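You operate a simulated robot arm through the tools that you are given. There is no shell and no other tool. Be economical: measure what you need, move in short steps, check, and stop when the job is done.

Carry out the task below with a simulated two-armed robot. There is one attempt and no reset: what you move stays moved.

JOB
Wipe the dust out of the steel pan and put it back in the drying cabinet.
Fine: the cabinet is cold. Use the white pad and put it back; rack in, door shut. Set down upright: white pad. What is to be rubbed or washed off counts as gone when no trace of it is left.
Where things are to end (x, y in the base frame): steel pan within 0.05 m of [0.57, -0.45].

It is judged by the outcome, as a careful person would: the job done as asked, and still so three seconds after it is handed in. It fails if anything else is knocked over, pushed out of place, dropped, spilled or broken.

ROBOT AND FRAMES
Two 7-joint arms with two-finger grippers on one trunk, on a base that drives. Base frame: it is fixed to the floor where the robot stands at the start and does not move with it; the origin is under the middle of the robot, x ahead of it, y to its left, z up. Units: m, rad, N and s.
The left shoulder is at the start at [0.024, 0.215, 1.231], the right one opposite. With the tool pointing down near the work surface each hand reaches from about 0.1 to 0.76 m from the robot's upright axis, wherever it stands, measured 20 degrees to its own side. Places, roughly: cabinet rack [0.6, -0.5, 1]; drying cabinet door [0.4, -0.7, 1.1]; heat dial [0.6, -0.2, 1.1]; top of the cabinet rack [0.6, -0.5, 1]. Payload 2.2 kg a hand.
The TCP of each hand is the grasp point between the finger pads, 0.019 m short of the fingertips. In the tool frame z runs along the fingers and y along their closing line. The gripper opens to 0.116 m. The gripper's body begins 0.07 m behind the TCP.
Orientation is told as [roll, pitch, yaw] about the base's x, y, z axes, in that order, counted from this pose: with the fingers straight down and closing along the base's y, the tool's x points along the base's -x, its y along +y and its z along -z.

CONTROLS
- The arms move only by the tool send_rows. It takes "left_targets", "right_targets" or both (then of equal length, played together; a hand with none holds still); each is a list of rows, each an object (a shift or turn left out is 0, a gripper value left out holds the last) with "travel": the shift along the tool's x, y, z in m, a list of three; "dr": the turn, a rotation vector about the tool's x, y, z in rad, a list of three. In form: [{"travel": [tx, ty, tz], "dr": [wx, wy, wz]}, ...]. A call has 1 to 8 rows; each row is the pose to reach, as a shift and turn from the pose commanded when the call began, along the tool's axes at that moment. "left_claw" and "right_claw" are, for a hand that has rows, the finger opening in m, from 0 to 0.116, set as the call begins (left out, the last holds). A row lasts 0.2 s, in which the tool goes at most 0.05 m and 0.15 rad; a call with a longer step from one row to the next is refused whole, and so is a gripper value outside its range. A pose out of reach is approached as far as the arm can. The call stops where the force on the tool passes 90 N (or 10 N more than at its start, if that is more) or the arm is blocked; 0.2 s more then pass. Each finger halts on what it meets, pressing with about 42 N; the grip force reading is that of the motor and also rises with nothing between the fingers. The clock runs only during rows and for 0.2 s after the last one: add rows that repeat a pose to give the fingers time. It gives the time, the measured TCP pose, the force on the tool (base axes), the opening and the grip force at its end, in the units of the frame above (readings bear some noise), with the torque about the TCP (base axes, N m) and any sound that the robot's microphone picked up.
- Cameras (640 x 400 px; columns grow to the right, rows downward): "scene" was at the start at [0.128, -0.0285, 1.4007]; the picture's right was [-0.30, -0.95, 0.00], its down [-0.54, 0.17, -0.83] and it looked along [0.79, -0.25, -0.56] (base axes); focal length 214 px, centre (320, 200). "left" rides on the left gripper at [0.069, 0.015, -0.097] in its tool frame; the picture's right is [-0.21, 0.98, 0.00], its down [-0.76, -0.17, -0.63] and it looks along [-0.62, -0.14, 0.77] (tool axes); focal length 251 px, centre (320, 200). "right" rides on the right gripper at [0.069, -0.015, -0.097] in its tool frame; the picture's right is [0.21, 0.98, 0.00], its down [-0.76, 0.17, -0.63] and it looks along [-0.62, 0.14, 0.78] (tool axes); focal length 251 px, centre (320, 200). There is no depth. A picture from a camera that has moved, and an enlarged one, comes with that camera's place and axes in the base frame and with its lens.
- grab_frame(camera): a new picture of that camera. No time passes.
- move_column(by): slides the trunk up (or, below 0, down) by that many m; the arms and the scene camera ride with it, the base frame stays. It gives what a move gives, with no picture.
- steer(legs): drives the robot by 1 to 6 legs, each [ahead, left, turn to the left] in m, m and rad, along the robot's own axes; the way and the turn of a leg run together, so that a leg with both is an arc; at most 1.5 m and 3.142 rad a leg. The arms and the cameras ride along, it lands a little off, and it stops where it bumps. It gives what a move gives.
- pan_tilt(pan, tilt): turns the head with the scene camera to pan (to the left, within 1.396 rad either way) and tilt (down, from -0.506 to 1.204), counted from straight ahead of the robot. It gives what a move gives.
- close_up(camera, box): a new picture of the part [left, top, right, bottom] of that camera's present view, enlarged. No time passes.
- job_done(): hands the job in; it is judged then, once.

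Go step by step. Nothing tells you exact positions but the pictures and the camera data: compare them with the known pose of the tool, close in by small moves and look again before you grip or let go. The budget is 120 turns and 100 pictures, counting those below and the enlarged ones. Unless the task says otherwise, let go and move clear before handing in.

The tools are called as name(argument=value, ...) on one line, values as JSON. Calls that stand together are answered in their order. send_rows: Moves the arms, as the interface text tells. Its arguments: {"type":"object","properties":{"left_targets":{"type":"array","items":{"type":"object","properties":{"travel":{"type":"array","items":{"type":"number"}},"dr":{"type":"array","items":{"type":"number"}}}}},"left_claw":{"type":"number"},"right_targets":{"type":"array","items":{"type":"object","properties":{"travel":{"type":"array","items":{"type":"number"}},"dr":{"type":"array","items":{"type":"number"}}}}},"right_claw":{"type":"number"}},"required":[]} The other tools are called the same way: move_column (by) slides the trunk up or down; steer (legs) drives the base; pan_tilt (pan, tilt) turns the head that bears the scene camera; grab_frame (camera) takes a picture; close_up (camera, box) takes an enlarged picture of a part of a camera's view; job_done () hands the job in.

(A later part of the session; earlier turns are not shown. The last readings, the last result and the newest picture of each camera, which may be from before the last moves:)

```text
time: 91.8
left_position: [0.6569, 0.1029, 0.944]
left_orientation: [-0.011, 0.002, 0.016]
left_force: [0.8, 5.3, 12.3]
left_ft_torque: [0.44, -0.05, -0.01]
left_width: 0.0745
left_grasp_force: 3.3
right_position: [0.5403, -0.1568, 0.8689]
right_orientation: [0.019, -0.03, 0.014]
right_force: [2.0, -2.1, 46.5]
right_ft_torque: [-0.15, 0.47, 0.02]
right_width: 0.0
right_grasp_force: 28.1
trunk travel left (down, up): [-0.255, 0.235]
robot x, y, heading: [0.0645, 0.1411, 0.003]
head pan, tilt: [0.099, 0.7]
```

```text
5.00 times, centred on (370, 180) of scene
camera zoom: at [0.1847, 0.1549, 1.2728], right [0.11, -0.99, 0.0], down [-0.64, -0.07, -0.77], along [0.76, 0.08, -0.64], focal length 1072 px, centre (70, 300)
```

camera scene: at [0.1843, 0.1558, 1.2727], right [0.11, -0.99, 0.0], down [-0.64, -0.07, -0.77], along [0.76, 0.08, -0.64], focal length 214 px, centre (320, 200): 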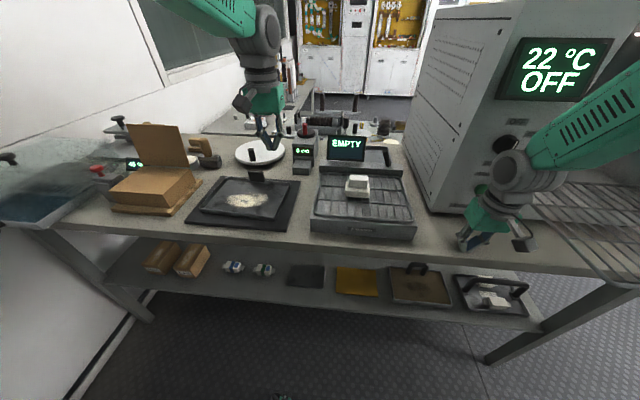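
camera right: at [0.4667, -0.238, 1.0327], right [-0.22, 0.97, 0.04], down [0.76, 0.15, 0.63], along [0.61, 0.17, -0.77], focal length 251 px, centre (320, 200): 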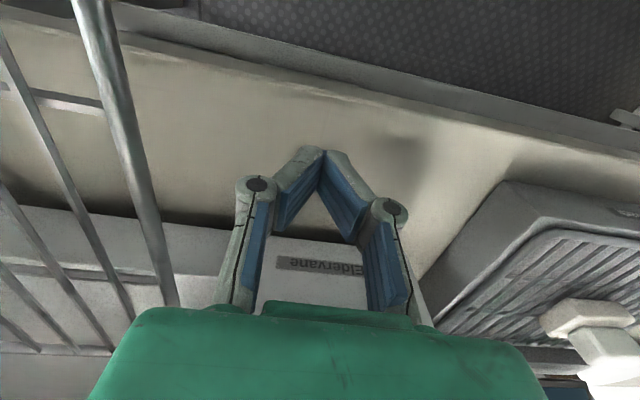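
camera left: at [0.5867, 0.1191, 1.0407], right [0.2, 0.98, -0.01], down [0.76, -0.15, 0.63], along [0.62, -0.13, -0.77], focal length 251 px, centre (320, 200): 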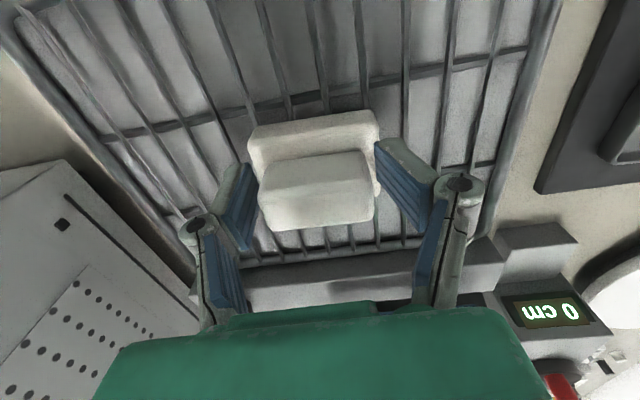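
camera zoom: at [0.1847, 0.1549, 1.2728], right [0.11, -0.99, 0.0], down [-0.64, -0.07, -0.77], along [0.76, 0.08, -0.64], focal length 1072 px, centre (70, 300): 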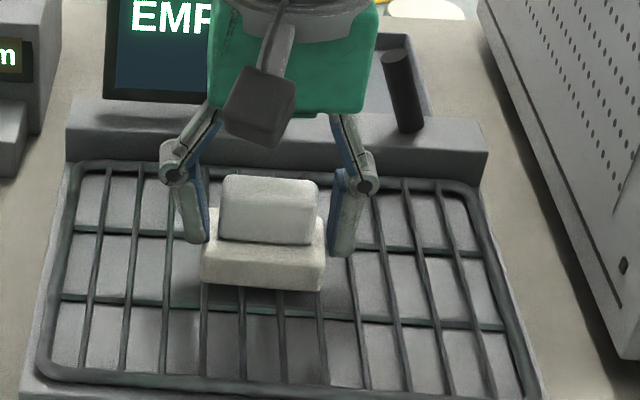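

The tips met the base's top at TCP ≈ 0.950 and wedged around it. I raise 7 mm and close on the block just above the base.

send_rows(left_targets=[{"travel": [0, 0.002, -0.004]}, {"travel": [0, 0.002, -0.0075]}, {"travel": [0, 0.002, -0.0075]}])

send_rows(left_targets=[{}, {}, {}], left_claw=0.0)

send_rows(left_targets=[{"travel": [0, 0, -0.01]}, {"travel": [0, 0, -0.025]}, {"travel": [0, 0, -0.04]}])

close_up(camera="scene", box=[300, 110, 440, 220])

```text
time: 92.6
left_position: [0.6557, 0.106, 0.9479]
left_orientation: [-0.01, 0.007, 0.017]
left_force: [0.7, -1.3, 1.9]
left_ft_torque: [0.01, 0.0, 0.04]
left_width: 0.0669
left_grasp_force: 0.2
right_position: [0.5402, -0.1571, 0.8695]
right_orientation: [0.019, -0.03, 0.014]
right_force: [0.4, 2.2, 51.5]
right_ft_torque: [-0.08, 0.48, -0.01]
right_width: 0.0
right_grasp_force: 28.3
trunk travel left (down, up): [-0.255, 0.235]
robot x, y, heading: [0.0624, 0.1412, 0.01]
head pan, tilt: [0.099, 0.7]
```

```text
time: 93.4
left_position: [0.6563, 0.1052, 0.9501]
left_orientation: [-0.011, 0.004, 0.016]
left_force: [-0.3, 0.1, -0.3]
left_ft_torque: [0.03, -0.03, -0.01]
left_width: 0.0606
left_grasp_force: 42.1
right_position: [0.5401, -0.1575, 0.8688]
right_orientation: [0.02, -0.029, 0.014]
right_force: [-1.6, 0.4, 53.4]
right_ft_torque: [-0.14, 0.58, -0.04]
right_width: 0.0
right_grasp_force: 28.5
trunk travel left (down, up): [-0.255, 0.235]
robot x, y, heading: [0.0608, 0.1443, 0.012]
head pan, tilt: [0.099, 0.7]
```

```text
time: 94.2
left_position: [0.6562, 0.1088, 0.9862]
left_orientation: [-0.013, 0.014, 0.026]
left_force: [0.1, 0.5, -0.7]
left_ft_torque: [-0.02, -0.01, -0.03]
left_width: 0.0605
left_grasp_force: 41.9
right_position: [0.5401, -0.1569, 0.8693]
right_orientation: [0.02, -0.029, 0.013]
right_force: [-2.4, 0.0, 52.8]
right_ft_torque: [-0.12, 0.59, -0.03]
right_width: 0.0
right_grasp_force: 28.1
trunk travel left (down, up): [-0.255, 0.235]
robot x, y, heading: [0.0603, 0.1416, 0.004]
head pan, tilt: [0.099, 0.7]
```

```text
3.64 times, centred on (370, 165) of scene
camera zoom: at [0.1852, 0.154, 1.2726], right [0.11, -0.99, 0.0], down [-0.64, -0.07, -0.77], along [0.76, 0.08, -0.64], focal length 780 px, centre (138, 327)
```

zoom: 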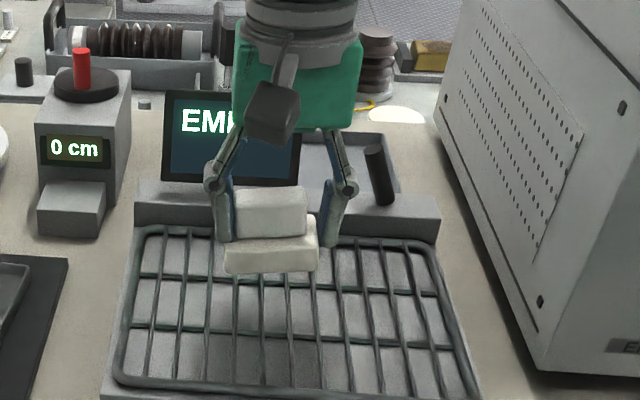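

It lifted, but the right finger has caught the base's edge and the pad is tilted. I set it back down, open, raise 6 mm and grip only the block.

send_rows(left_targets=[{"travel": [0, -0.005, 0.015]}, {"travel": [0, -0.012, 0.028]}, {"travel": [0, -0.012, 0.036]}])

send_rows(left_targets=[{}, {"travel": [0, 0.002, -0.004]}, {"travel": [0, 0.004, -0.004]}], left_claw=0.085)

grab_frame(camera="left")

close_up(camera="scene", box=[320, 140, 420, 220])

```text
time: 95.0
left_position: [0.6558, 0.0896, 0.9566]
left_orientation: [-0.013, 0.002, 0.013]
left_force: [0.2, 0.4, -1.0]
left_ft_torque: [-0.01, 0.03, 0.01]
left_width: 0.0603
left_grasp_force: 42.0
right_position: [0.5403, -0.1572, 0.8693]
right_orientation: [0.022, -0.029, 0.014]
right_force: [-1.8, -0.4, 52.7]
right_ft_torque: [-0.17, 0.56, 0.02]
right_width: 0.0
right_grasp_force: 28.0
trunk travel left (down, up): [-0.255, 0.235]
robot x, y, heading: [0.0619, 0.1436, 0.011]
head pan, tilt: [0.099, 0.7]
```

```text
time: 95.8
left_position: [0.6557, 0.0959, 0.957]
left_orientation: [-0.01, 0.005, 0.015]
left_force: [0.2, 0.2, -0.3]
left_ft_torque: [0.01, -0.01, 0.01]
left_width: 0.085
left_grasp_force: 0.0
right_position: [0.5409, -0.1577, 0.8685]
right_orientation: [0.021, -0.032, 0.014]
right_force: [-1.8, -0.4, 53.2]
right_ft_torque: [-0.11, 0.55, -0.04]
right_width: 0.0
right_grasp_force: 28.8
trunk travel left (down, up): [-0.255, 0.235]
robot x, y, heading: [0.0608, 0.145, 0.008]
head pan, tilt: [0.099, 0.7]
```

```text
60 pictures are left
camera left: at [0.5861, 0.1124, 1.0536], right [0.2, 0.98, -0.01], down [0.76, -0.15, 0.63], along [0.62, -0.13, -0.78], focal length 251 px, centre (320, 200)
```

left: 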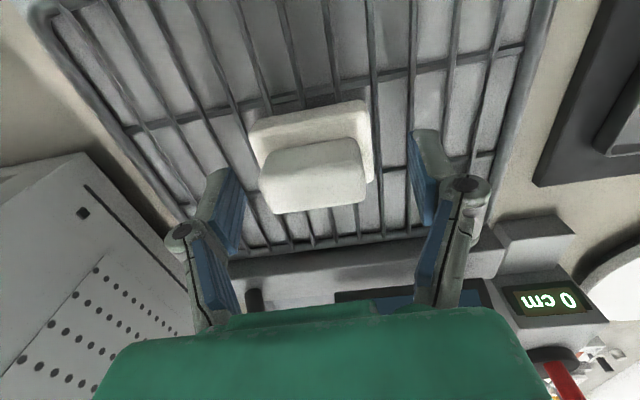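

```text
5.00 times, centred on (370, 180) of scene
camera zoom: at [0.1851, 0.1539, 1.2726], right [0.11, -0.99, 0.0], down [-0.64, -0.07, -0.77], along [0.76, 0.08, -0.64], focal length 1072 px, centre (70, 300)
```

zoom: 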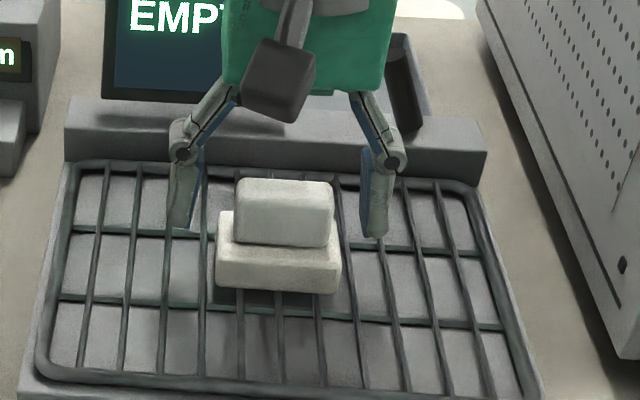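

Pad sits flat and centred between the fingers. I lower 3 mm, close and lift.

send_rows(left_targets=[{"travel": [0, 0, 0.003]}, {"travel": [0, 0, 0.003]}])

send_rows(left_targets=[{}, {}, {}], left_claw=0.0)

send_rows(left_targets=[{"travel": [0, 0, -0.01]}, {"travel": [0, 0, -0.02]}, {"travel": [0, 0, -0.04]}])

close_up(camera="scene", box=[300, 110, 440, 220])

grab_frame(camera="left")

```text
time: 96.4
left_position: [0.6557, 0.0969, 0.9553]
left_orientation: [-0.014, 0.003, 0.016]
left_force: [-0.2, 0.4, 0.5]
left_ft_torque: [0.03, 0.0, 0.02]
left_width: 0.0852
left_grasp_force: 0.0
right_position: [0.5409, -0.1579, 0.8679]
right_orientation: [0.021, -0.028, 0.014]
right_force: [-0.6, 0.6, 52.1]
right_ft_torque: [-0.14, 0.61, 0.01]
right_width: 0.0
right_grasp_force: 28.1
trunk travel left (down, up): [-0.255, 0.235]
robot x, y, heading: [0.062, 0.1386, 0.01]
head pan, tilt: [0.099, 0.7]
```

```text
time: 97.2
left_position: [0.6557, 0.0949, 0.9569]
left_orientation: [-0.012, 0.003, 0.016]
left_force: [0.7, -1.8, 4.0]
left_ft_torque: [0.1, -0.01, -0.03]
left_width: 0.0492
left_grasp_force: 42.3
right_position: [0.5404, -0.1571, 0.8683]
right_orientation: [0.021, -0.031, 0.015]
right_force: [0.3, 1.7, 50.3]
right_ft_torque: [-0.12, 0.51, -0.04]
right_width: 0.0
right_grasp_force: 28.3
trunk travel left (down, up): [-0.255, 0.235]
robot x, y, heading: [0.0617, 0.1451, 0.011]
head pan, tilt: [0.099, 0.7]
```

```text
time: 98.0
left_position: [0.6569, 0.0989, 0.9909]
left_orientation: [-0.013, 0.013, 0.022]
left_force: [0.4, -0.3, -0.7]
left_ft_torque: [-0.01, -0.01, -0.01]
left_width: 0.0491
left_grasp_force: 42.2
right_position: [0.5412, -0.1575, 0.8685]
right_orientation: [0.021, -0.03, 0.015]
right_force: [0.1, 0.0, 53.2]
right_ft_torque: [-0.09, 0.59, 0.0]
right_width: 0.0
right_grasp_force: 28.3
trunk travel left (down, up): [-0.255, 0.235]
robot x, y, heading: [0.0652, 0.1419, 0.008]
head pan, tilt: [0.099, 0.7]
```

```text
3.64 times, centred on (370, 165) of scene
camera zoom: at [0.1852, 0.1539, 1.2726], right [0.11, -0.99, 0.0], down [-0.64, -0.07, -0.77], along [0.76, 0.08, -0.64], focal length 780 px, centre (138, 327)
```

zoom: 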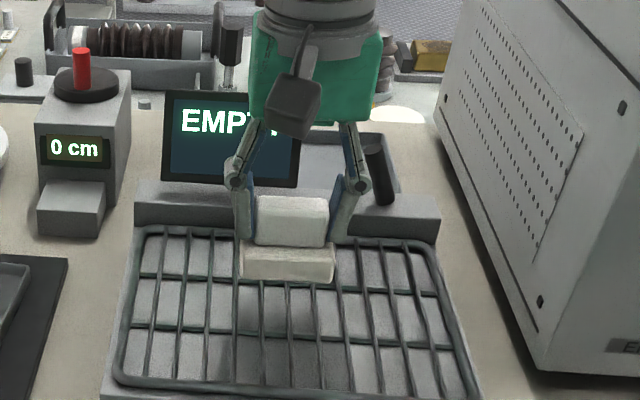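

```text
57 pictures are left
camera left: at [0.5878, 0.1152, 1.0887], right [0.19, 0.98, -0.02], down [0.77, -0.14, 0.63], along [0.61, -0.13, -0.78], focal length 251 px, centre (320, 200)
```

left: 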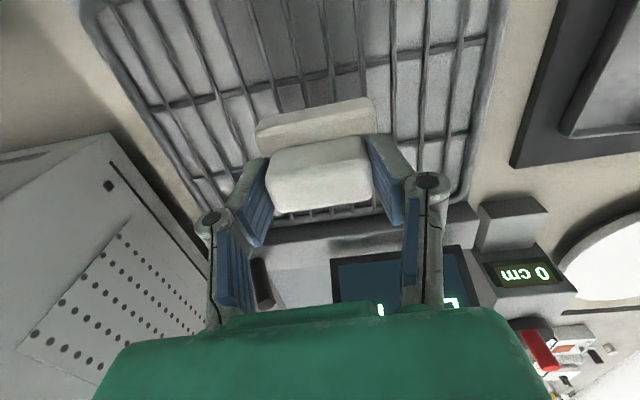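

The pad is now held level. I carry it gently toward the pan.

send_rows(left_targets=[{"travel": [0, 0.005, -0.015]}, {"travel": [0, 0.02, -0.025]}, {"travel": [0, 0.04, -0.03]}, {"travel": [0, 0.06, -0.03]}, {"travel": [0, 0.085, -0.03]}, {"travel": [0, 0.11, -0.03]}, {"travel": [0, 0.135, -0.03]}, {"travel": [0, 0.16, -0.03]}])

send_rows(left_targets=[{"travel": [0, 0.025, 0]}, {"travel": [0, 0.05, 0]}, {"travel": [0, 0.075, 0]}, {"travel": [0, 0.1, 0]}, {"travel": [0, 0.125, 0]}, {"travel": [0, 0.145, 0]}, {"travel": [0, 0.16, 0]}, {"travel": [0, 0.165, 0]}])

grab_frame(camera="left")

pan_tilt(pan=0.35, tilt=0.8)

grab_frame(camera="scene")

```text
time: 99.8
left_position: [0.6519, 0.2551, 1.0248]
left_orientation: [-0.009, 0.004, 0.01]
left_force: [-0.9, -0.7, -0.8]
left_ft_torque: [-0.04, 0.01, -0.01]
left_width: 0.0488
left_grasp_force: 42.0
right_position: [0.5421, -0.1568, 0.8691]
right_orientation: [0.019, -0.029, 0.014]
right_force: [-0.1, -2.3, 51.0]
right_ft_torque: [-0.18, 0.55, 0.03]
right_width: 0.0001
right_grasp_force: 28.2
trunk travel left (down, up): [-0.255, 0.235]
robot x, y, heading: [0.0584, 0.1437, 0.007]
head pan, tilt: [0.099, 0.7]
```

```text
time: 101.6
left_position: [0.6504, 0.4186, 1.0227]
left_orientation: [-0.008, 0.005, 0.01]
left_force: [-0.3, -0.3, -1.1]
left_ft_torque: [-0.01, -0.02, -0.02]
left_width: 0.0493
left_grasp_force: 42.5
right_position: [0.5398, -0.1561, 0.8677]
right_orientation: [0.021, -0.029, 0.014]
right_force: [-0.4, -4.2, 51.4]
right_ft_torque: [-0.23, 0.5, 0.04]
right_width: 0.0001
right_grasp_force: 28.3
trunk travel left (down, up): [-0.255, 0.235]
robot x, y, heading: [0.0623, 0.1404, 0.008]
head pan, tilt: [0.099, 0.7]
```

```text
56 pictures are left
camera left: at [0.5803, 0.4358, 1.1194], right [0.21, 0.98, -0.01], down [0.76, -0.15, 0.63], along [0.62, -0.14, -0.78], focal length 251 px, centre (320, 200)
```

left: 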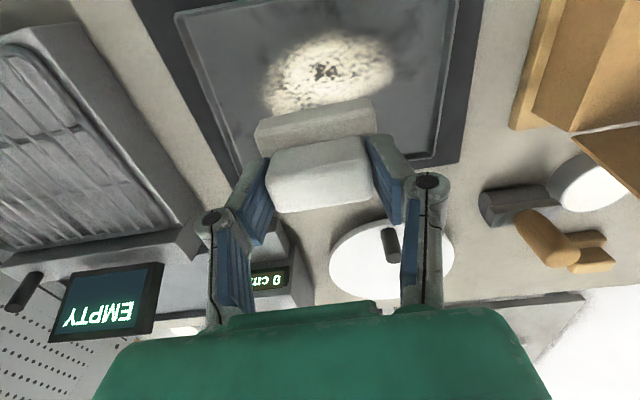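

```text
time: 102.4
left_position: [0.6496, 0.4197, 1.0229]
left_orientation: [-0.01, 0.005, 0.008]
left_force: [-0.9, 0.2, 0.0]
left_ft_torque: [0.0, 0.01, 0.02]
left_width: 0.0491
left_grasp_force: 41.9
right_position: [0.5413, -0.1557, 0.8692]
right_orientation: [0.021, -0.031, 0.014]
right_force: [-0.1, -4.4, 51.1]
right_ft_torque: [-0.21, 0.53, 0.02]
right_width: 0.0
right_grasp_force: 27.9
trunk travel left (down, up): [-0.255, 0.235]
robot x, y, heading: [0.0645, 0.1426, 0.008]
head pan, tilt: [0.351, 0.799]
```

```text
55 pictures are left
camera scene: at [0.1764, 0.174, 1.2643], right [0.35, -0.94, 0.0], down [-0.67, -0.25, -0.7], along [0.65, 0.24, -0.72], focal length 214 px, centre (320, 200)
```

scene: 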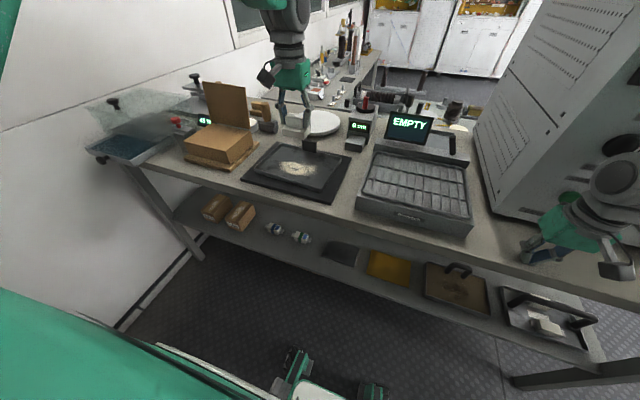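

The dust covers about x 0.60–0.675, y 0.36–0.49; the pan spans x 0.585–0.76, y 0.31–0.54. I lower the pad onto the dust's right end gently.

send_rows(left_targets=[{"travel": [0.006, -0.01, 0.03]}, {"travel": [0.012, -0.02, 0.06]}, {"travel": [0.012, -0.025, 0.09]}, {"travel": [0.012, -0.025, 0.11]}])

send_rows(left_targets=[{"travel": [0, 0, 0.005]}])

send_rows(left_targets=[{"travel": [0, 0, 0.005]}])

```text
time: 103.4
left_position: [0.6376, 0.3927, 0.9139]
left_orientation: [-0.01, 0.002, 0.011]
left_force: [-1.2, 0.8, 6.2]
left_ft_torque: [-0.14, 0.11, -0.06]
left_width: 0.0488
left_grasp_force: 42.2
right_position: [0.5404, -0.1572, 0.8698]
right_orientation: [0.021, -0.033, 0.015]
right_force: [2.2, -1.9, 47.0]
right_ft_torque: [-0.19, 0.48, 0.01]
right_width: 0.0001
right_grasp_force: 28.6
trunk travel left (down, up): [-0.255, 0.235]
robot x, y, heading: [0.0598, 0.1421, 0.012]
head pan, tilt: [0.351, 0.799]
```

```text
time: 103.8
left_position: [0.6376, 0.3923, 0.9136]
left_orientation: [-0.005, -0.002, 0.013]
left_force: [-11.1, 3.8, 46.2]
left_ft_torque: [0.09, 0.71, -0.01]
left_width: 0.0491
left_grasp_force: 41.9
right_position: [0.5404, -0.1569, 0.8705]
right_orientation: [0.022, -0.034, 0.017]
right_force: [14.3, 5.0, 29.1]
right_ft_torque: [0.01, 0.05, 0.01]
right_width: 0.0
right_grasp_force: 28.9
trunk travel left (down, up): [-0.255, 0.235]
robot x, y, heading: [0.0639, 0.1441, 0.006]
head pan, tilt: [0.351, 0.799]
```

```text
time: 104.2
left_position: [0.6394, 0.3935, 0.91]
left_orientation: [-0.006, -0.009, 0.01]
left_force: [-2.9, 6.1, 51.6]
left_ft_torque: [0.26, -0.02, 0.02]
left_width: 0.0495
left_grasp_force: 42.4
right_position: [0.5391, -0.1561, 0.8682]
right_orientation: [0.021, -0.032, 0.014]
right_force: [13.2, 4.5, 29.5]
right_ft_torque: [-0.04, 0.04, 0.01]
right_width: 0.0
right_grasp_force: 28.5
trunk travel left (down, up): [-0.255, 0.235]
robot x, y, heading: [0.063, 0.1477, 0.011]
head pan, tilt: [0.351, 0.799]
```

Contact made at about 0.912; the press is a bit strong at 50 N. I ease it to about 15 N and make a short test stroke to see whether the pan stays put.

send_rows(left_targets=[{"travel": [0, 0, -0.005]}, {"travel": [0, 0.015, -0.005]}, {"travel": [0, 0.03, -0.005]}, {"travel": [0, 0.045, -0.005]}, {"travel": [0, 0.06, -0.005]}])

grab_frame(camera="left")

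close_up(camera="scene", box=[220, 90, 380, 220])

```text
time: 105.4
left_position: [0.637, 0.4495, 0.9087]
left_orientation: [-0.006, 0.002, 0.009]
left_force: [0.3, -11.4, 26.8]
left_ft_torque: [-0.52, -0.59, -0.22]
left_width: 0.049
left_grasp_force: 42.3
right_position: [0.5395, -0.1582, 0.8687]
right_orientation: [0.021, -0.029, 0.013]
right_force: [2.0, 11.5, 44.7]
right_ft_torque: [0.07, 0.42, -0.13]
right_width: 0.0
right_grasp_force: 28.4
trunk travel left (down, up): [-0.255, 0.235]
robot x, y, heading: [0.0637, 0.1455, 0.01]
head pan, tilt: [0.351, 0.799]
```

```text
54 pictures are left
camera left: at [0.5678, 0.4675, 1.0056], right [0.21, 0.98, -0.01], down [0.76, -0.15, 0.63], along [0.62, -0.14, -0.77], focal length 251 px, centre (320, 200)
```

left: 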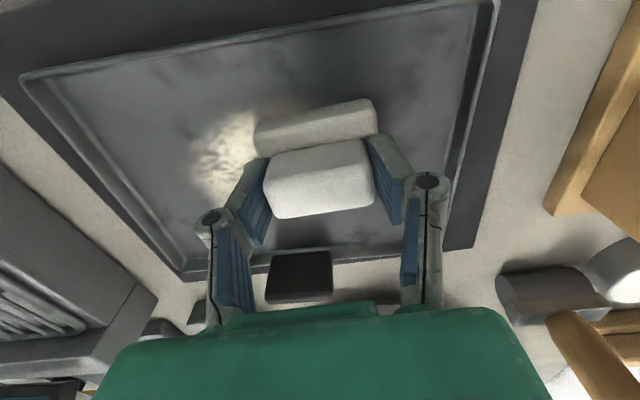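

```text
3.08 times, centred on (300, 155) of scene
camera zoom: at [0.1736, 0.1725, 1.2647], right [0.35, -0.94, 0.0], down [-0.67, -0.25, -0.7], along [0.65, 0.24, -0.72], focal length 660 px, centre (382, 338)
```

zoom: 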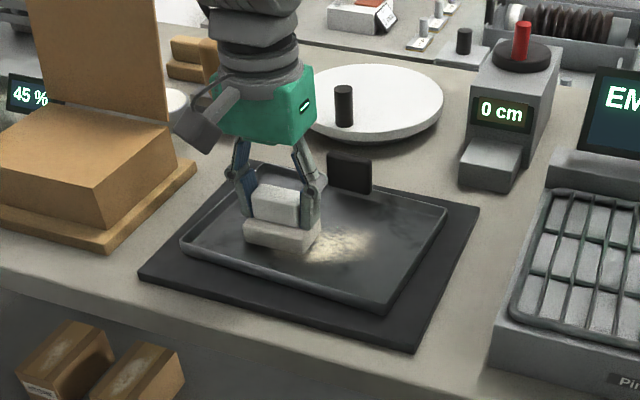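

Wiping works: the dust fades where the pad went and the pan hasn't shifted noticeably. I continue with strokes across the patch.

send_rows(left_targets=[{"travel": [0, -0.03, 0]}, {"travel": [0, -0.06, 0]}, {"travel": [0, -0.09, 0]}, {"travel": [0.012, -0.09, 0]}, {"travel": [0.015, -0.06, 0]}, {"travel": [0.015, -0.03, 0]}, {"travel": [0.015, 0.0, 0]}, {"travel": [0.015, 0.03, 0]}])

send_rows(left_targets=[{"travel": [-0.015, 0.0, 0]}, {"travel": [-0.015, -0.03, 0]}, {"travel": [-0.015, -0.06, 0]}, {"travel": [-0.015, -0.09, 0]}, {"travel": [-0.018, -0.12, 0]}, {"travel": [-0.035, -0.12, 0]}, {"travel": [-0.035, -0.09, 0]}, {"travel": [-0.035, -0.06, 0]}])

grab_frame(camera="left")

close_up(camera="scene", box=[220, 90, 380, 220])

```text
time: 107.2
left_position: [0.6216, 0.4806, 0.9089]
left_orientation: [-0.009, 0.0, 0.009]
left_force: [0.6, -8.8, 23.6]
left_ft_torque: [-0.18, -0.15, 0.01]
left_width: 0.0492
left_grasp_force: 41.4
right_position: [0.5397, -0.1574, 0.8686]
right_orientation: [0.024, -0.032, 0.013]
right_force: [-1.7, 5.0, 47.2]
right_ft_torque: [-0.02, 0.52, -0.08]
right_width: 0.0
right_grasp_force: 28.6
trunk travel left (down, up): [-0.255, 0.235]
robot x, y, heading: [0.0625, 0.1431, 0.012]
head pan, tilt: [0.351, 0.799]
```

```text
time: 109.0
left_position: [0.6603, 0.4206, 0.909]
left_orientation: [-0.01, -0.001, 0.009]
left_force: [2.8, -8.1, 20.2]
left_ft_torque: [-0.33, -0.08, 0.07]
left_width: 0.0494
left_grasp_force: 42.3
right_position: [0.5402, -0.1576, 0.8685]
right_orientation: [0.021, -0.03, 0.014]
right_force: [-1.4, 3.3, 49.2]
right_ft_torque: [-0.06, 0.54, -0.07]
right_width: 0.0001
right_grasp_force: 28.4
trunk travel left (down, up): [-0.255, 0.235]
robot x, y, heading: [0.059, 0.1421, 0.01]
head pan, tilt: [0.351, 0.799]
```

```text
52 pictures are left
camera left: at [0.5888, 0.438, 1.0048], right [0.21, 0.98, -0.01], down [0.76, -0.15, 0.63], along [0.62, -0.14, -0.77], focal length 251 px, centre (320, 200)
```

left: 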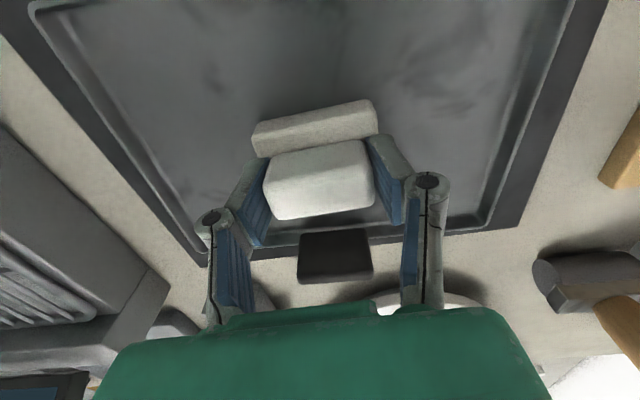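

```text
3.08 times, centred on (300, 155) of scene
camera zoom: at [0.174, 0.1727, 1.2647], right [0.35, -0.94, 0.0], down [-0.67, -0.25, -0.7], along [0.65, 0.24, -0.72], focal length 660 px, centre (382, 338)
```

zoom: 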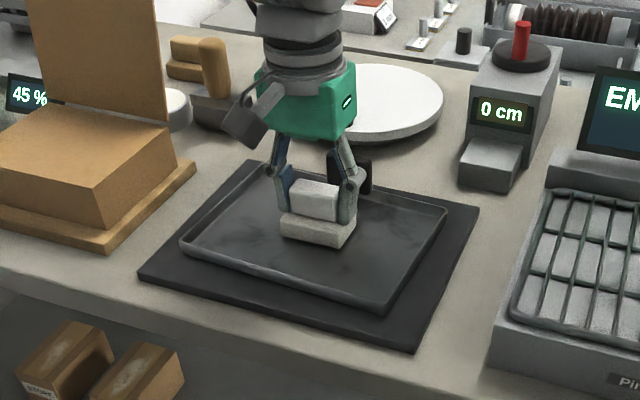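

The dust looks gone. I make one more full zigzag to catch traces, then lift and inspect.

send_rows(left_targets=[{"travel": [0, 0.03, 0]}, {"travel": [0, 0.065, 0]}, {"travel": [-0.018, 0.065, 0]}, {"travel": [-0.018, 0.03, 0]}, {"travel": [-0.018, 0, 0]}, {"travel": [-0.018, -0.035, 0]}, {"travel": [-0.018, -0.06, 0]}, {"travel": [0.02, -0.06, 0]}])

send_rows(left_targets=[{"travel": [0.0, 0.035, 0]}, {"travel": [0, 0.07, 0]}, {"travel": [0, 0.105, 0]}, {"travel": [0, 0.125, 0]}, {"travel": [0.02, 0.125, 0]}, {"travel": [0.02, 0.085, 0]}, {"travel": [0.02, 0.045, 0]}, {"travel": [0.02, 0.0, 0]}])

send_rows(left_targets=[{"travel": [0.0, 0.0, -0.03]}, {"travel": [0.0, 0.0, -0.07]}, {"travel": [0, -0.03, -0.11]}, {"travel": [0, -0.06, -0.12]}, {"travel": [-0.01, -0.095, -0.12]}, {"travel": [-0.02, -0.13, -0.12]}, {"travel": [-0.025, -0.16, -0.12]}, {"travel": [-0.025, -0.175, -0.12]}])

grab_frame(camera="left")

close_up(camera="scene", box=[230, 120, 360, 210])

```text
time: 110.8
left_position: [0.6383, 0.3629, 0.9083]
left_orientation: [-0.009, 0.005, 0.008]
left_force: [-2.9, -0.3, 6.7]
left_ft_torque: [0.11, -0.02, 0.03]
left_width: 0.0496
left_grasp_force: 41.5
right_position: [0.5386, -0.1589, 0.8694]
right_orientation: [0.021, -0.029, 0.014]
right_force: [-7.9, -4.5, 52.7]
right_ft_torque: [-0.22, 0.68, 0.0]
right_width: 0.0003
right_grasp_force: 28.0
trunk travel left (down, up): [-0.255, 0.235]
robot x, y, heading: [0.0634, 0.1437, 0.009]
head pan, tilt: [0.351, 0.799]
```

```text
time: 112.6
left_position: [0.6187, 0.3592, 0.9078]
left_orientation: [-0.007, 0.002, 0.009]
left_force: [0.4, 4.3, 14.6]
left_ft_torque: [0.21, 0.05, -0.06]
left_width: 0.049
left_grasp_force: 42.0
right_position: [0.5402, -0.1577, 0.869]
right_orientation: [0.024, -0.032, 0.014]
right_force: [-4.5, -4.0, 47.9]
right_ft_torque: [-0.19, 0.57, 0.05]
right_width: 0.0001
right_grasp_force: 28.7
trunk travel left (down, up): [-0.255, 0.235]
robot x, y, heading: [0.0654, 0.1434, 0.005]
head pan, tilt: [0.351, 0.799]
```

```text
time: 114.4
left_position: [0.6448, 0.1906, 1.0317]
left_orientation: [-0.014, 0.003, 0.014]
left_force: [-0.3, -0.4, -1.3]
left_ft_torque: [0.03, -0.02, 0.0]
left_width: 0.0493
left_grasp_force: 41.7
right_position: [0.5401, -0.1571, 0.8689]
right_orientation: [0.022, -0.03, 0.014]
right_force: [-6.3, -0.8, 53.6]
right_ft_torque: [-0.17, 0.69, 0.05]
right_width: 0.0001
right_grasp_force: 28.0
trunk travel left (down, up): [-0.255, 0.235]
robot x, y, heading: [0.0644, 0.1418, 0.006]
head pan, tilt: [0.351, 0.799]
```

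```text
50 pictures are left
camera left: at [0.5757, 0.2068, 1.1278], right [0.2, 0.98, -0.01], down [0.76, -0.15, 0.63], along [0.62, -0.14, -0.77], focal length 251 px, centre (320, 200)
```

left: 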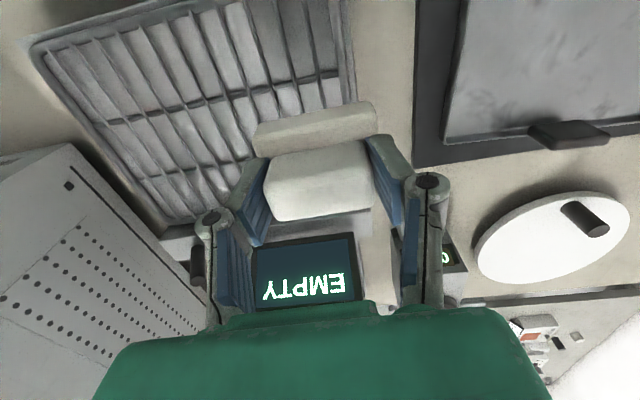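

```text
4.44 times, centred on (295, 165) of scene
camera zoom: at [0.1753, 0.1732, 1.2644], right [0.35, -0.94, 0.0], down [-0.67, -0.25, -0.7], along [0.65, 0.24, -0.72], focal length 953 px, centre (431, 356)
```

zoom: 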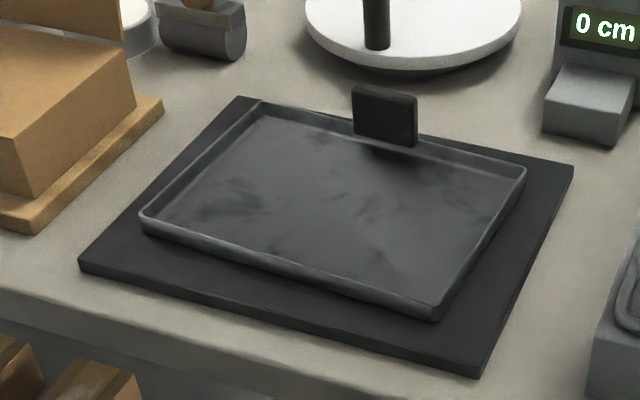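

The pan is clean. Now I put the pad back at its place on the grate ([0.656, 0.096]).

send_rows(left_targets=[{"travel": [-0.004, -0.03, 0.0]}, {"travel": [-0.008, -0.06, 0]}, {"travel": [-0.011, -0.085, 0]}, {"travel": [-0.009, -0.1, 0.01]}, {"travel": [-0.009, -0.1, 0.035]}, {"travel": [-0.009, -0.1, 0.055]}, {"travel": [-0.009, -0.1, 0.065]}])

send_rows(left_targets=[{"travel": [0, 0, 0.005]}])

send_rows(left_targets=[{"travel": [0, 0, 0.004]}])

grab_frame(camera="left")

```text
time: 116.0
left_position: [0.6596, 0.0887, 0.9654]
left_orientation: [-0.009, 0.003, 0.013]
left_force: [0.9, 0.3, -1.5]
left_ft_torque: [0.0, 0.03, 0.0]
left_width: 0.0492
left_grasp_force: 41.7
right_position: [0.5402, -0.1564, 0.8692]
right_orientation: [0.021, -0.03, 0.013]
right_force: [-2.9, 1.8, 52.6]
right_ft_torque: [-0.11, 0.62, 0.02]
right_width: 0.0001
right_grasp_force: 28.2
trunk travel left (down, up): [-0.255, 0.235]
robot x, y, heading: [0.0602, 0.1407, 0.005]
head pan, tilt: [0.351, 0.799]
```

```text
time: 116.4
left_position: [0.658, 0.087, 0.9602]
left_orientation: [-0.008, 0.004, 0.013]
left_force: [0.0, 0.2, -0.5]
left_ft_torque: [-0.01, 0.0, -0.06]
left_width: 0.0491
left_grasp_force: 42.3
right_position: [0.5405, -0.1573, 0.8678]
right_orientation: [0.02, -0.03, 0.014]
right_force: [-2.9, 0.7, 52.4]
right_ft_torque: [-0.13, 0.6, 0.0]
right_width: 0.0001
right_grasp_force: 28.1
trunk travel left (down, up): [-0.255, 0.235]
robot x, y, heading: [0.0602, 0.1441, 0.008]
head pan, tilt: [0.351, 0.799]
```

```text
time: 116.8
left_position: [0.6577, 0.0883, 0.9566]
left_orientation: [-0.009, 0.002, 0.013]
left_force: [0.2, 1.4, 0.2]
left_ft_torque: [0.01, -0.03, -0.02]
left_width: 0.049
left_grasp_force: 42.2
right_position: [0.5405, -0.1563, 0.8677]
right_orientation: [0.019, -0.028, 0.014]
right_force: [-1.9, 2.0, 52.2]
right_ft_torque: [-0.1, 0.56, -0.01]
right_width: 0.0
right_grasp_force: 28.8
trunk travel left (down, up): [-0.255, 0.235]
robot x, y, heading: [0.062, 0.1423, 0.01]
head pan, tilt: [0.351, 0.799]
```

```text
48 pictures are left
camera left: at [0.5879, 0.1045, 1.0535], right [0.2, 0.98, -0.01], down [0.76, -0.15, 0.63], along [0.62, -0.14, -0.78], focal length 251 px, centre (320, 200)
```

left: 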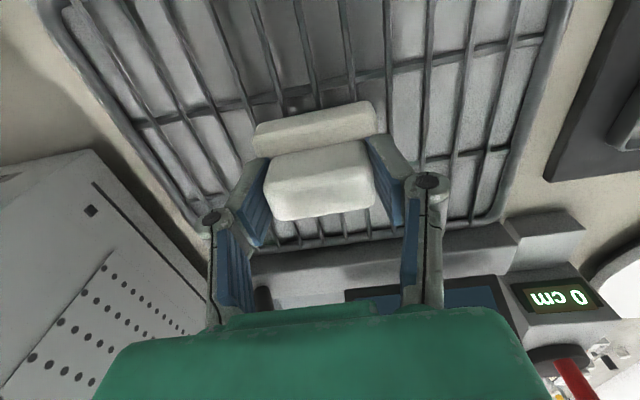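

I nudge 6 mm in +y and lower the last millimetres to contact.

send_rows(left_targets=[{"travel": [0, 0.007, 0.002]}, {"travel": [0, 0.007, 0.003]}])

send_rows(left_targets=[{"travel": [0, 0, 0.003]}])

send_rows(left_targets=[{"travel": [0, 0, 0.002]}])

```text
time: 117.4
left_position: [0.6564, 0.0947, 0.9532]
left_orientation: [-0.009, 0.004, 0.011]
left_force: [0.2, 0.4, -1.4]
left_ft_torque: [-0.01, -0.02, 0.01]
left_width: 0.0492
left_grasp_force: 42.3
right_position: [0.5402, -0.1577, 0.8691]
right_orientation: [0.021, -0.031, 0.012]
right_force: [-1.9, 0.9, 51.9]
right_ft_torque: [-0.15, 0.59, 0.01]
right_width: 0.0
right_grasp_force: 28.4
trunk travel left (down, up): [-0.255, 0.235]
robot x, y, heading: [0.0624, 0.141, 0.01]
head pan, tilt: [0.351, 0.799]
```

```text
time: 117.8
left_position: [0.6568, 0.0959, 0.9523]
left_orientation: [-0.013, 0.003, 0.013]
left_force: [0.1, 0.4, -0.2]
left_ft_torque: [0.04, 0.01, 0.02]
left_width: 0.0492
left_grasp_force: 42.1
right_position: [0.5402, -0.1576, 0.8678]
right_orientation: [0.022, -0.03, 0.014]
right_force: [-0.7, 0.7, 51.5]
right_ft_torque: [-0.14, 0.59, -0.03]
right_width: 0.0001
right_grasp_force: 28.3
trunk travel left (down, up): [-0.255, 0.235]
robot x, y, heading: [0.0638, 0.1431, 0.009]
head pan, tilt: [0.351, 0.799]
```

```text
time: 118.2
left_position: [0.6558, 0.0959, 0.9505]
left_orientation: [-0.013, 0.001, 0.015]
left_force: [-4.3, 0.0, 10.8]
left_ft_torque: [0.31, 0.21, 0.13]
left_width: 0.0494
left_grasp_force: 42.0
right_position: [0.5408, -0.156, 0.8686]
right_orientation: [0.018, -0.032, 0.015]
right_force: [2.8, 2.1, 45.4]
right_ft_torque: [-0.06, 0.39, -0.05]
right_width: 0.0
right_grasp_force: 28.6
trunk travel left (down, up): [-0.255, 0.235]
robot x, y, heading: [0.0648, 0.1427, 0.009]
head pan, tilt: [0.351, 0.799]
```

Contact with about 11 N: the pad sits on the grate. I open, lift straight up, and check.

send_rows(left_targets=[{}, {}, {}], left_claw=0.1)

send_rows(left_targets=[{"travel": [0, 0, -0.03]}, {"travel": [0, 0, -0.07]}, {"travel": [0, 0, -0.11]}])

grab_frame(camera="left")

grab_frame(camera="scene")

```text
time: 119.0
left_position: [0.6564, 0.0974, 0.9478]
left_orientation: [-0.008, 0.005, 0.015]
left_force: [0.0, -0.2, 0.1]
left_ft_torque: [0.0, -0.02, -0.02]
left_width: 0.0999
left_grasp_force: 0.0
right_position: [0.5412, -0.158, 0.8684]
right_orientation: [0.022, -0.03, 0.014]
right_force: [0.2, 0.5, 52.1]
right_ft_torque: [-0.12, 0.56, -0.01]
right_width: 0.0002
right_grasp_force: 28.3
trunk travel left (down, up): [-0.255, 0.235]
robot x, y, heading: [0.0604, 0.1451, 0.01]
head pan, tilt: [0.351, 0.799]
```

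```text
time: 119.8
left_position: [0.6592, 0.1036, 1.0545]
left_orientation: [-0.013, 0.015, 0.024]
left_force: [-0.1, 0.8, 0.0]
left_ft_torque: [0.0, -0.01, 0.01]
left_width: 0.1
left_grasp_force: 0.1
right_position: [0.5402, -0.1579, 0.8696]
right_orientation: [0.021, -0.031, 0.015]
right_force: [-1.1, 0.3, 52.0]
right_ft_torque: [-0.13, 0.57, 0.02]
right_width: 0.0
right_grasp_force: 27.9
trunk travel left (down, up): [-0.255, 0.235]
robot x, y, heading: [0.0597, 0.1416, 0.01]
head pan, tilt: [0.351, 0.799]
```

```text
47 pictures are left
camera left: at [0.5909, 0.1197, 1.1515], right [0.19, 0.98, -0.02], down [0.77, -0.14, 0.62], along [0.61, -0.13, -0.78], focal length 251 px, centre (320, 200)
```

left: 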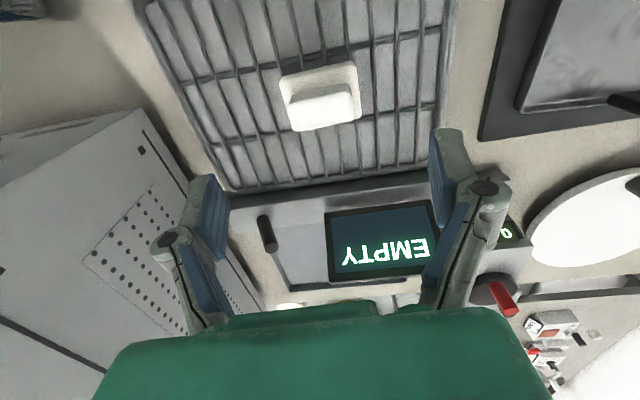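

```text
46 pictures are left
camera scene: at [0.1764, 0.1732, 1.2643], right [0.35, -0.94, 0.0], down [-0.67, -0.25, -0.7], along [0.65, 0.24, -0.72], focal length 214 px, centre (320, 200)
```

scene: 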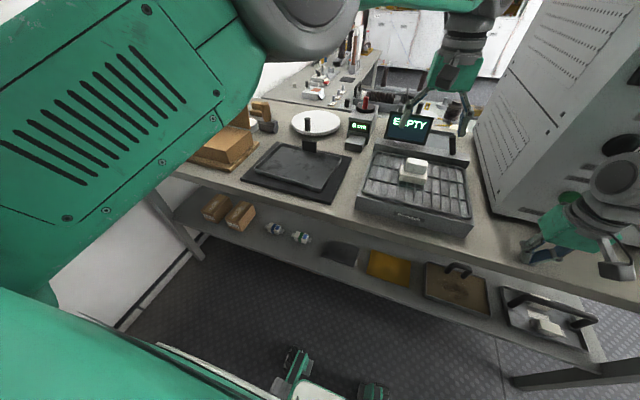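

The pad stands upright on the grate again, and the pan is clean. Next I move the pan with the right arm; first both hands retract to neutral raised postures.

send_rows(left_targets=[{"travel": [0.01, 0.02, -0.015]}, {"travel": [0.03, 0.045, -0.03]}, {"travel": [0.05, 0.07, -0.05]}, {"travel": [0.07, 0.095, -0.07]}, {"travel": [0.09, 0.12, -0.09]}, {"travel": [0.11, 0.145, -0.11]}, {"travel": [0.125, 0.165, -0.13]}, {"travel": [0.13, 0.18, -0.14]}], right_targets=[{"travel": [0, 0, -0.02]}, {"travel": [0, 0, -0.05]}, {"travel": [0, 0.01, -0.085]}, {"travel": [0, 0.02, -0.12]}, {"travel": [0.01, 0.035, -0.155]}, {"travel": [0.02, 0.05, -0.19]}, {"travel": [0.03, 0.06, -0.22]}, {"travel": [0.03, 0.065, -0.24]}])

steer(legs=[[0, 0.29, 0], [0.04, 0, 0]])

pan_tilt(pan=0.0, tilt=0.8)

pan_tilt(pan=0.0, tilt=0.85)

pan_tilt(pan=0.0, tilt=0.8)

grab_frame(camera="scene")

```text
time: 121.6
left_position: [0.5282, 0.2737, 1.1954]
left_orientation: [-0.007, 0.007, 0.008]
left_force: [0.1, 0.3, 0.6]
left_ft_torque: [-0.01, -0.01, -0.02]
left_width: 0.1
left_grasp_force: 0.0
right_position: [0.5054, -0.097, 1.1084]
right_orientation: [0.023, -0.023, 0.014]
right_force: [-0.2, -0.3, -0.3]
right_ft_torque: [-0.04, 0.0, 0.03]
right_width: 0.0
right_grasp_force: 28.4
trunk travel left (down, up): [-0.255, 0.235]
robot x, y, heading: [0.0655, 0.1428, 0.012]
head pan, tilt: [0.351, 0.799]
```

```text
time: 124.1
left_position: [0.5629, 0.5936, 1.1954]
left_orientation: [-0.026, 0.005, 0.008]
left_force: [0.8, 1.8, 0.3]
left_ft_torque: [-0.13, 0.02, -0.01]
left_width: 0.0996
left_grasp_force: 0.0
right_position: [0.5393, 0.2223, 1.1133]
right_orientation: [0.002, -0.026, 0.014]
right_force: [0.0, 1.1, -0.3]
right_ft_torque: [-0.12, -0.01, 0.02]
right_width: 0.0001
right_grasp_force: 28.3
trunk travel left (down, up): [-0.255, 0.235]
robot x, y, heading: [0.1003, 0.4424, 0.007]
head pan, tilt: [0.351, 0.799]
```

```text
time: 124.9
left_position: [0.564, 0.5937, 1.1945]
left_orientation: [-0.022, 0.007, 0.012]
left_force: [0.0, 1.8, -0.5]
left_ft_torque: [-0.1, -0.02, 0.01]
left_width: 0.1001
left_grasp_force: 0.1
right_position: [0.5413, 0.2226, 1.1108]
right_orientation: [0.007, -0.025, 0.015]
right_force: [0.7, 1.0, 1.0]
right_ft_torque: [-0.09, 0.0, -0.05]
right_width: 0.0
right_grasp_force: 28.3
trunk travel left (down, up): [-0.255, 0.235]
robot x, y, heading: [0.0987, 0.4495, 0.006]
head pan, tilt: [0.0, 0.799]
```

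```text
time: 125.5
left_position: [0.5649, 0.5736, 1.1993]
left_orientation: [-0.005, 0.005, 0.011]
left_force: [-0.1, -0.7, 0.2]
left_ft_torque: [-0.02, 0.02, -0.02]
left_width: 0.1
left_grasp_force: 0.1
right_position: [0.54, 0.2009, 1.108]
right_orientation: [0.021, -0.026, 0.014]
right_force: [-1.0, 0.0, 0.3]
right_ft_torque: [-0.02, -0.02, -0.02]
right_width: 0.0001
right_grasp_force: 28.7
trunk travel left (down, up): [-0.255, 0.235]
robot x, y, heading: [0.1023, 0.4423, 0.006]
head pan, tilt: [0.0, 0.85]
```

```text
time: 126.2
left_position: [0.5649, 0.5484, 1.1994]
left_orientation: [0.009, 0.004, 0.008]
left_force: [-0.2, 0.1, -0.3]
left_ft_torque: [0.01, 0.02, 0.0]
left_width: 0.0998
left_grasp_force: 0.0
right_position: [0.5402, 0.179, 1.1037]
right_orientation: [0.038, -0.024, 0.015]
right_force: [-0.8, 0.5, -0.7]
right_ft_torque: [0.05, 0.0, 0.02]
right_width: 0.0002
right_grasp_force: 28.8
trunk travel left (down, up): [-0.255, 0.235]
robot x, y, heading: [0.099, 0.4386, 0.003]
head pan, tilt: [0.0, 0.799]
```

```text
45 pictures are left
camera scene: at [0.2233, 0.4198, 1.2634], right [0.01, -1.0, -0.01], down [-0.72, 0.01, -0.69], along [0.69, 0.01, -0.72], focal length 214 px, centre (320, 200)
```

scene: 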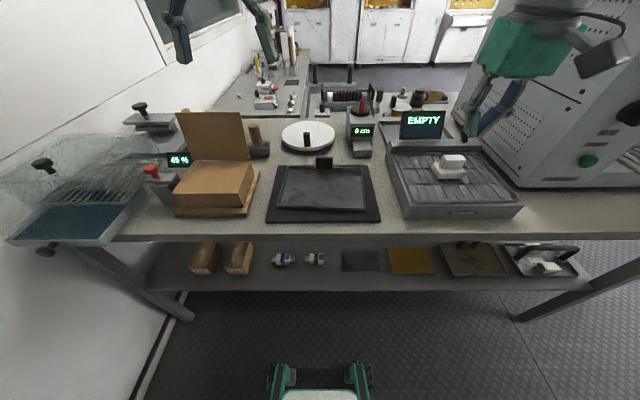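

Rocking is about ±0.018 rad. I brace with the left hand on the free table strip at about [0.515, 0.55], while the right hand rises a little and opens.

send_rows(left_targets=[{"travel": [0.02, -0.005, 0.03]}, {"travel": [0.04, -0.01, 0.065]}, {"travel": [0.05, -0.02, 0.1]}, {"travel": [0.05, -0.02, 0.14]}, {"travel": [0.05, -0.02, 0.18]}, {"travel": [0.05, -0.02, 0.22]}, {"travel": [0.05, -0.02, 0.255]}, {"travel": [0.05, -0.02, 0.28]}], left_claw=0.0)

grab_frame(camera="left")

grab_frame(camera="scene")

```text
time: 128.0
left_position: [0.5135, 0.5342, 0.917]
left_orientation: [0.007, 0.004, 0.008]
left_force: [0.7, -0.9, -0.3]
left_ft_torque: [0.07, 0.04, -0.05]
left_width: 0.0
left_grasp_force: 28.5
right_position: [0.5408, 0.1838, 1.1036]
right_orientation: [0.036, -0.024, 0.012]
right_force: [0.9, -2.0, -0.6]
right_ft_torque: [0.08, 0.03, -0.01]
right_width: 0.0001
right_grasp_force: 28.4
trunk travel left (down, up): [-0.255, 0.235]
robot x, y, heading: [0.1001, 0.441, 0.005]
head pan, tilt: [0.0, 0.799]
```

```text
44 pictures are left
camera left: at [0.4446, 0.5496, 1.015], right [0.21, 0.98, 0.01], down [0.76, -0.16, 0.63], along [0.61, -0.13, -0.78], focal length 251 px, centre (320, 200)
```

left: 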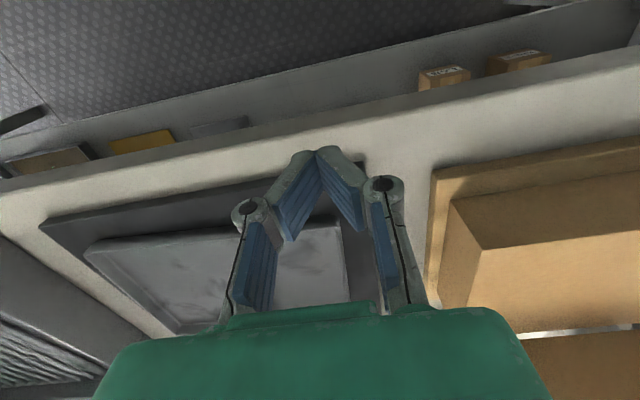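

```text
43 pictures are left
camera scene: at [0.2243, 0.4195, 1.2633], right [0.01, -1.0, -0.02], down [-0.72, 0.01, -0.69], along [0.69, 0.01, -0.72], focal length 214 px, centre (320, 200)
```

scene: 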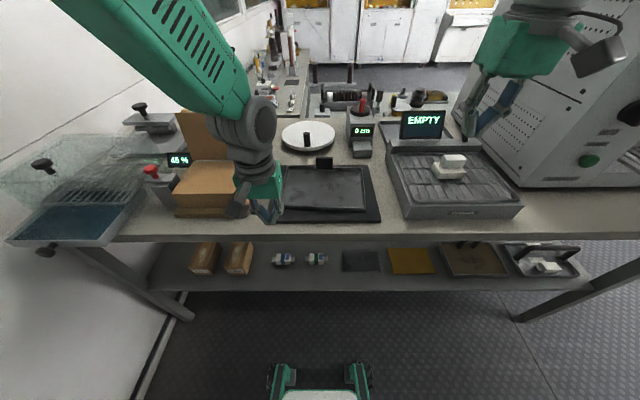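

The tips are over the clear strip. I press down to brace.

send_rows(left_targets=[{"travel": [-0.004, 0, 0.02]}, {"travel": [-0.004, 0, 0.035]}, {"travel": [-0.004, 0, 0.045]}, {"travel": [-0.004, 0, 0.052]}, {"travel": [-0.004, 0, 0.06]}, {"travel": [-0.004, 0, 0.062]}])

pan_tilt(pan=0.0, tilt=0.75)

pan_tilt(pan=0.0, tilt=0.8)

```text
time: 129.3
left_position: [0.5199, 0.5446, 0.8683]
left_orientation: [-0.038, -0.02, 0.006]
left_force: [-23.3, -26.9, 59.7]
left_ft_torque: [-0.39, 0.66, 0.08]
left_width: 0.0
left_grasp_force: 28.0
right_position: [0.5366, 0.2101, 1.1118]
right_orientation: [0.011, -0.029, 0.015]
right_force: [0.1, -0.5, 0.9]
right_ft_torque: [-0.09, 0.03, 0.01]
right_width: 0.0001
right_grasp_force: 28.3
trunk travel left (down, up): [-0.255, 0.235]
robot x, y, heading: [0.0976, 0.4422, 0.003]
head pan, tilt: [0.0, 0.799]
stopped in row 6 (left hand): the force on the tool passed its limit at 96 N (the readings are from after the stop); the commanded pose is now the measured one
```

```text
time: 129.9
left_position: [0.5197, 0.5445, 0.8677]
left_orientation: [-0.029, -0.025, 0.008]
left_force: [-16.9, -17.8, 68.7]
left_ft_torque: [-0.22, 0.6, 0.04]
left_width: 0.0
left_grasp_force: 28.1
right_position: [0.5351, 0.2058, 1.1116]
right_orientation: [0.017, -0.031, 0.014]
right_force: [0.1, 0.3, -0.1]
right_ft_torque: [0.0, -0.02, 0.03]
right_width: 0.0
right_grasp_force: 28.4
trunk travel left (down, up): [-0.255, 0.235]
robot x, y, heading: [0.0995, 0.4457, 0.01]
head pan, tilt: [0.0, 0.75]
```

```text
time: 130.5
left_position: [0.5207, 0.5442, 0.8688]
left_orientation: [-0.029, -0.024, 0.009]
left_force: [-14.1, -16.1, 70.0]
left_ft_torque: [-0.27, 0.59, 0.05]
left_width: 0.0
left_grasp_force: 28.2
right_position: [0.5357, 0.2057, 1.1119]
right_orientation: [0.017, -0.031, 0.014]
right_force: [-0.8, -0.3, 0.3]
right_ft_torque: [-0.05, -0.03, -0.03]
right_width: 0.0001
right_grasp_force: 28.7
trunk travel left (down, up): [-0.255, 0.235]
robot x, y, heading: [0.1035, 0.4457, 0.007]
head pan, tilt: [0.0, 0.799]
```

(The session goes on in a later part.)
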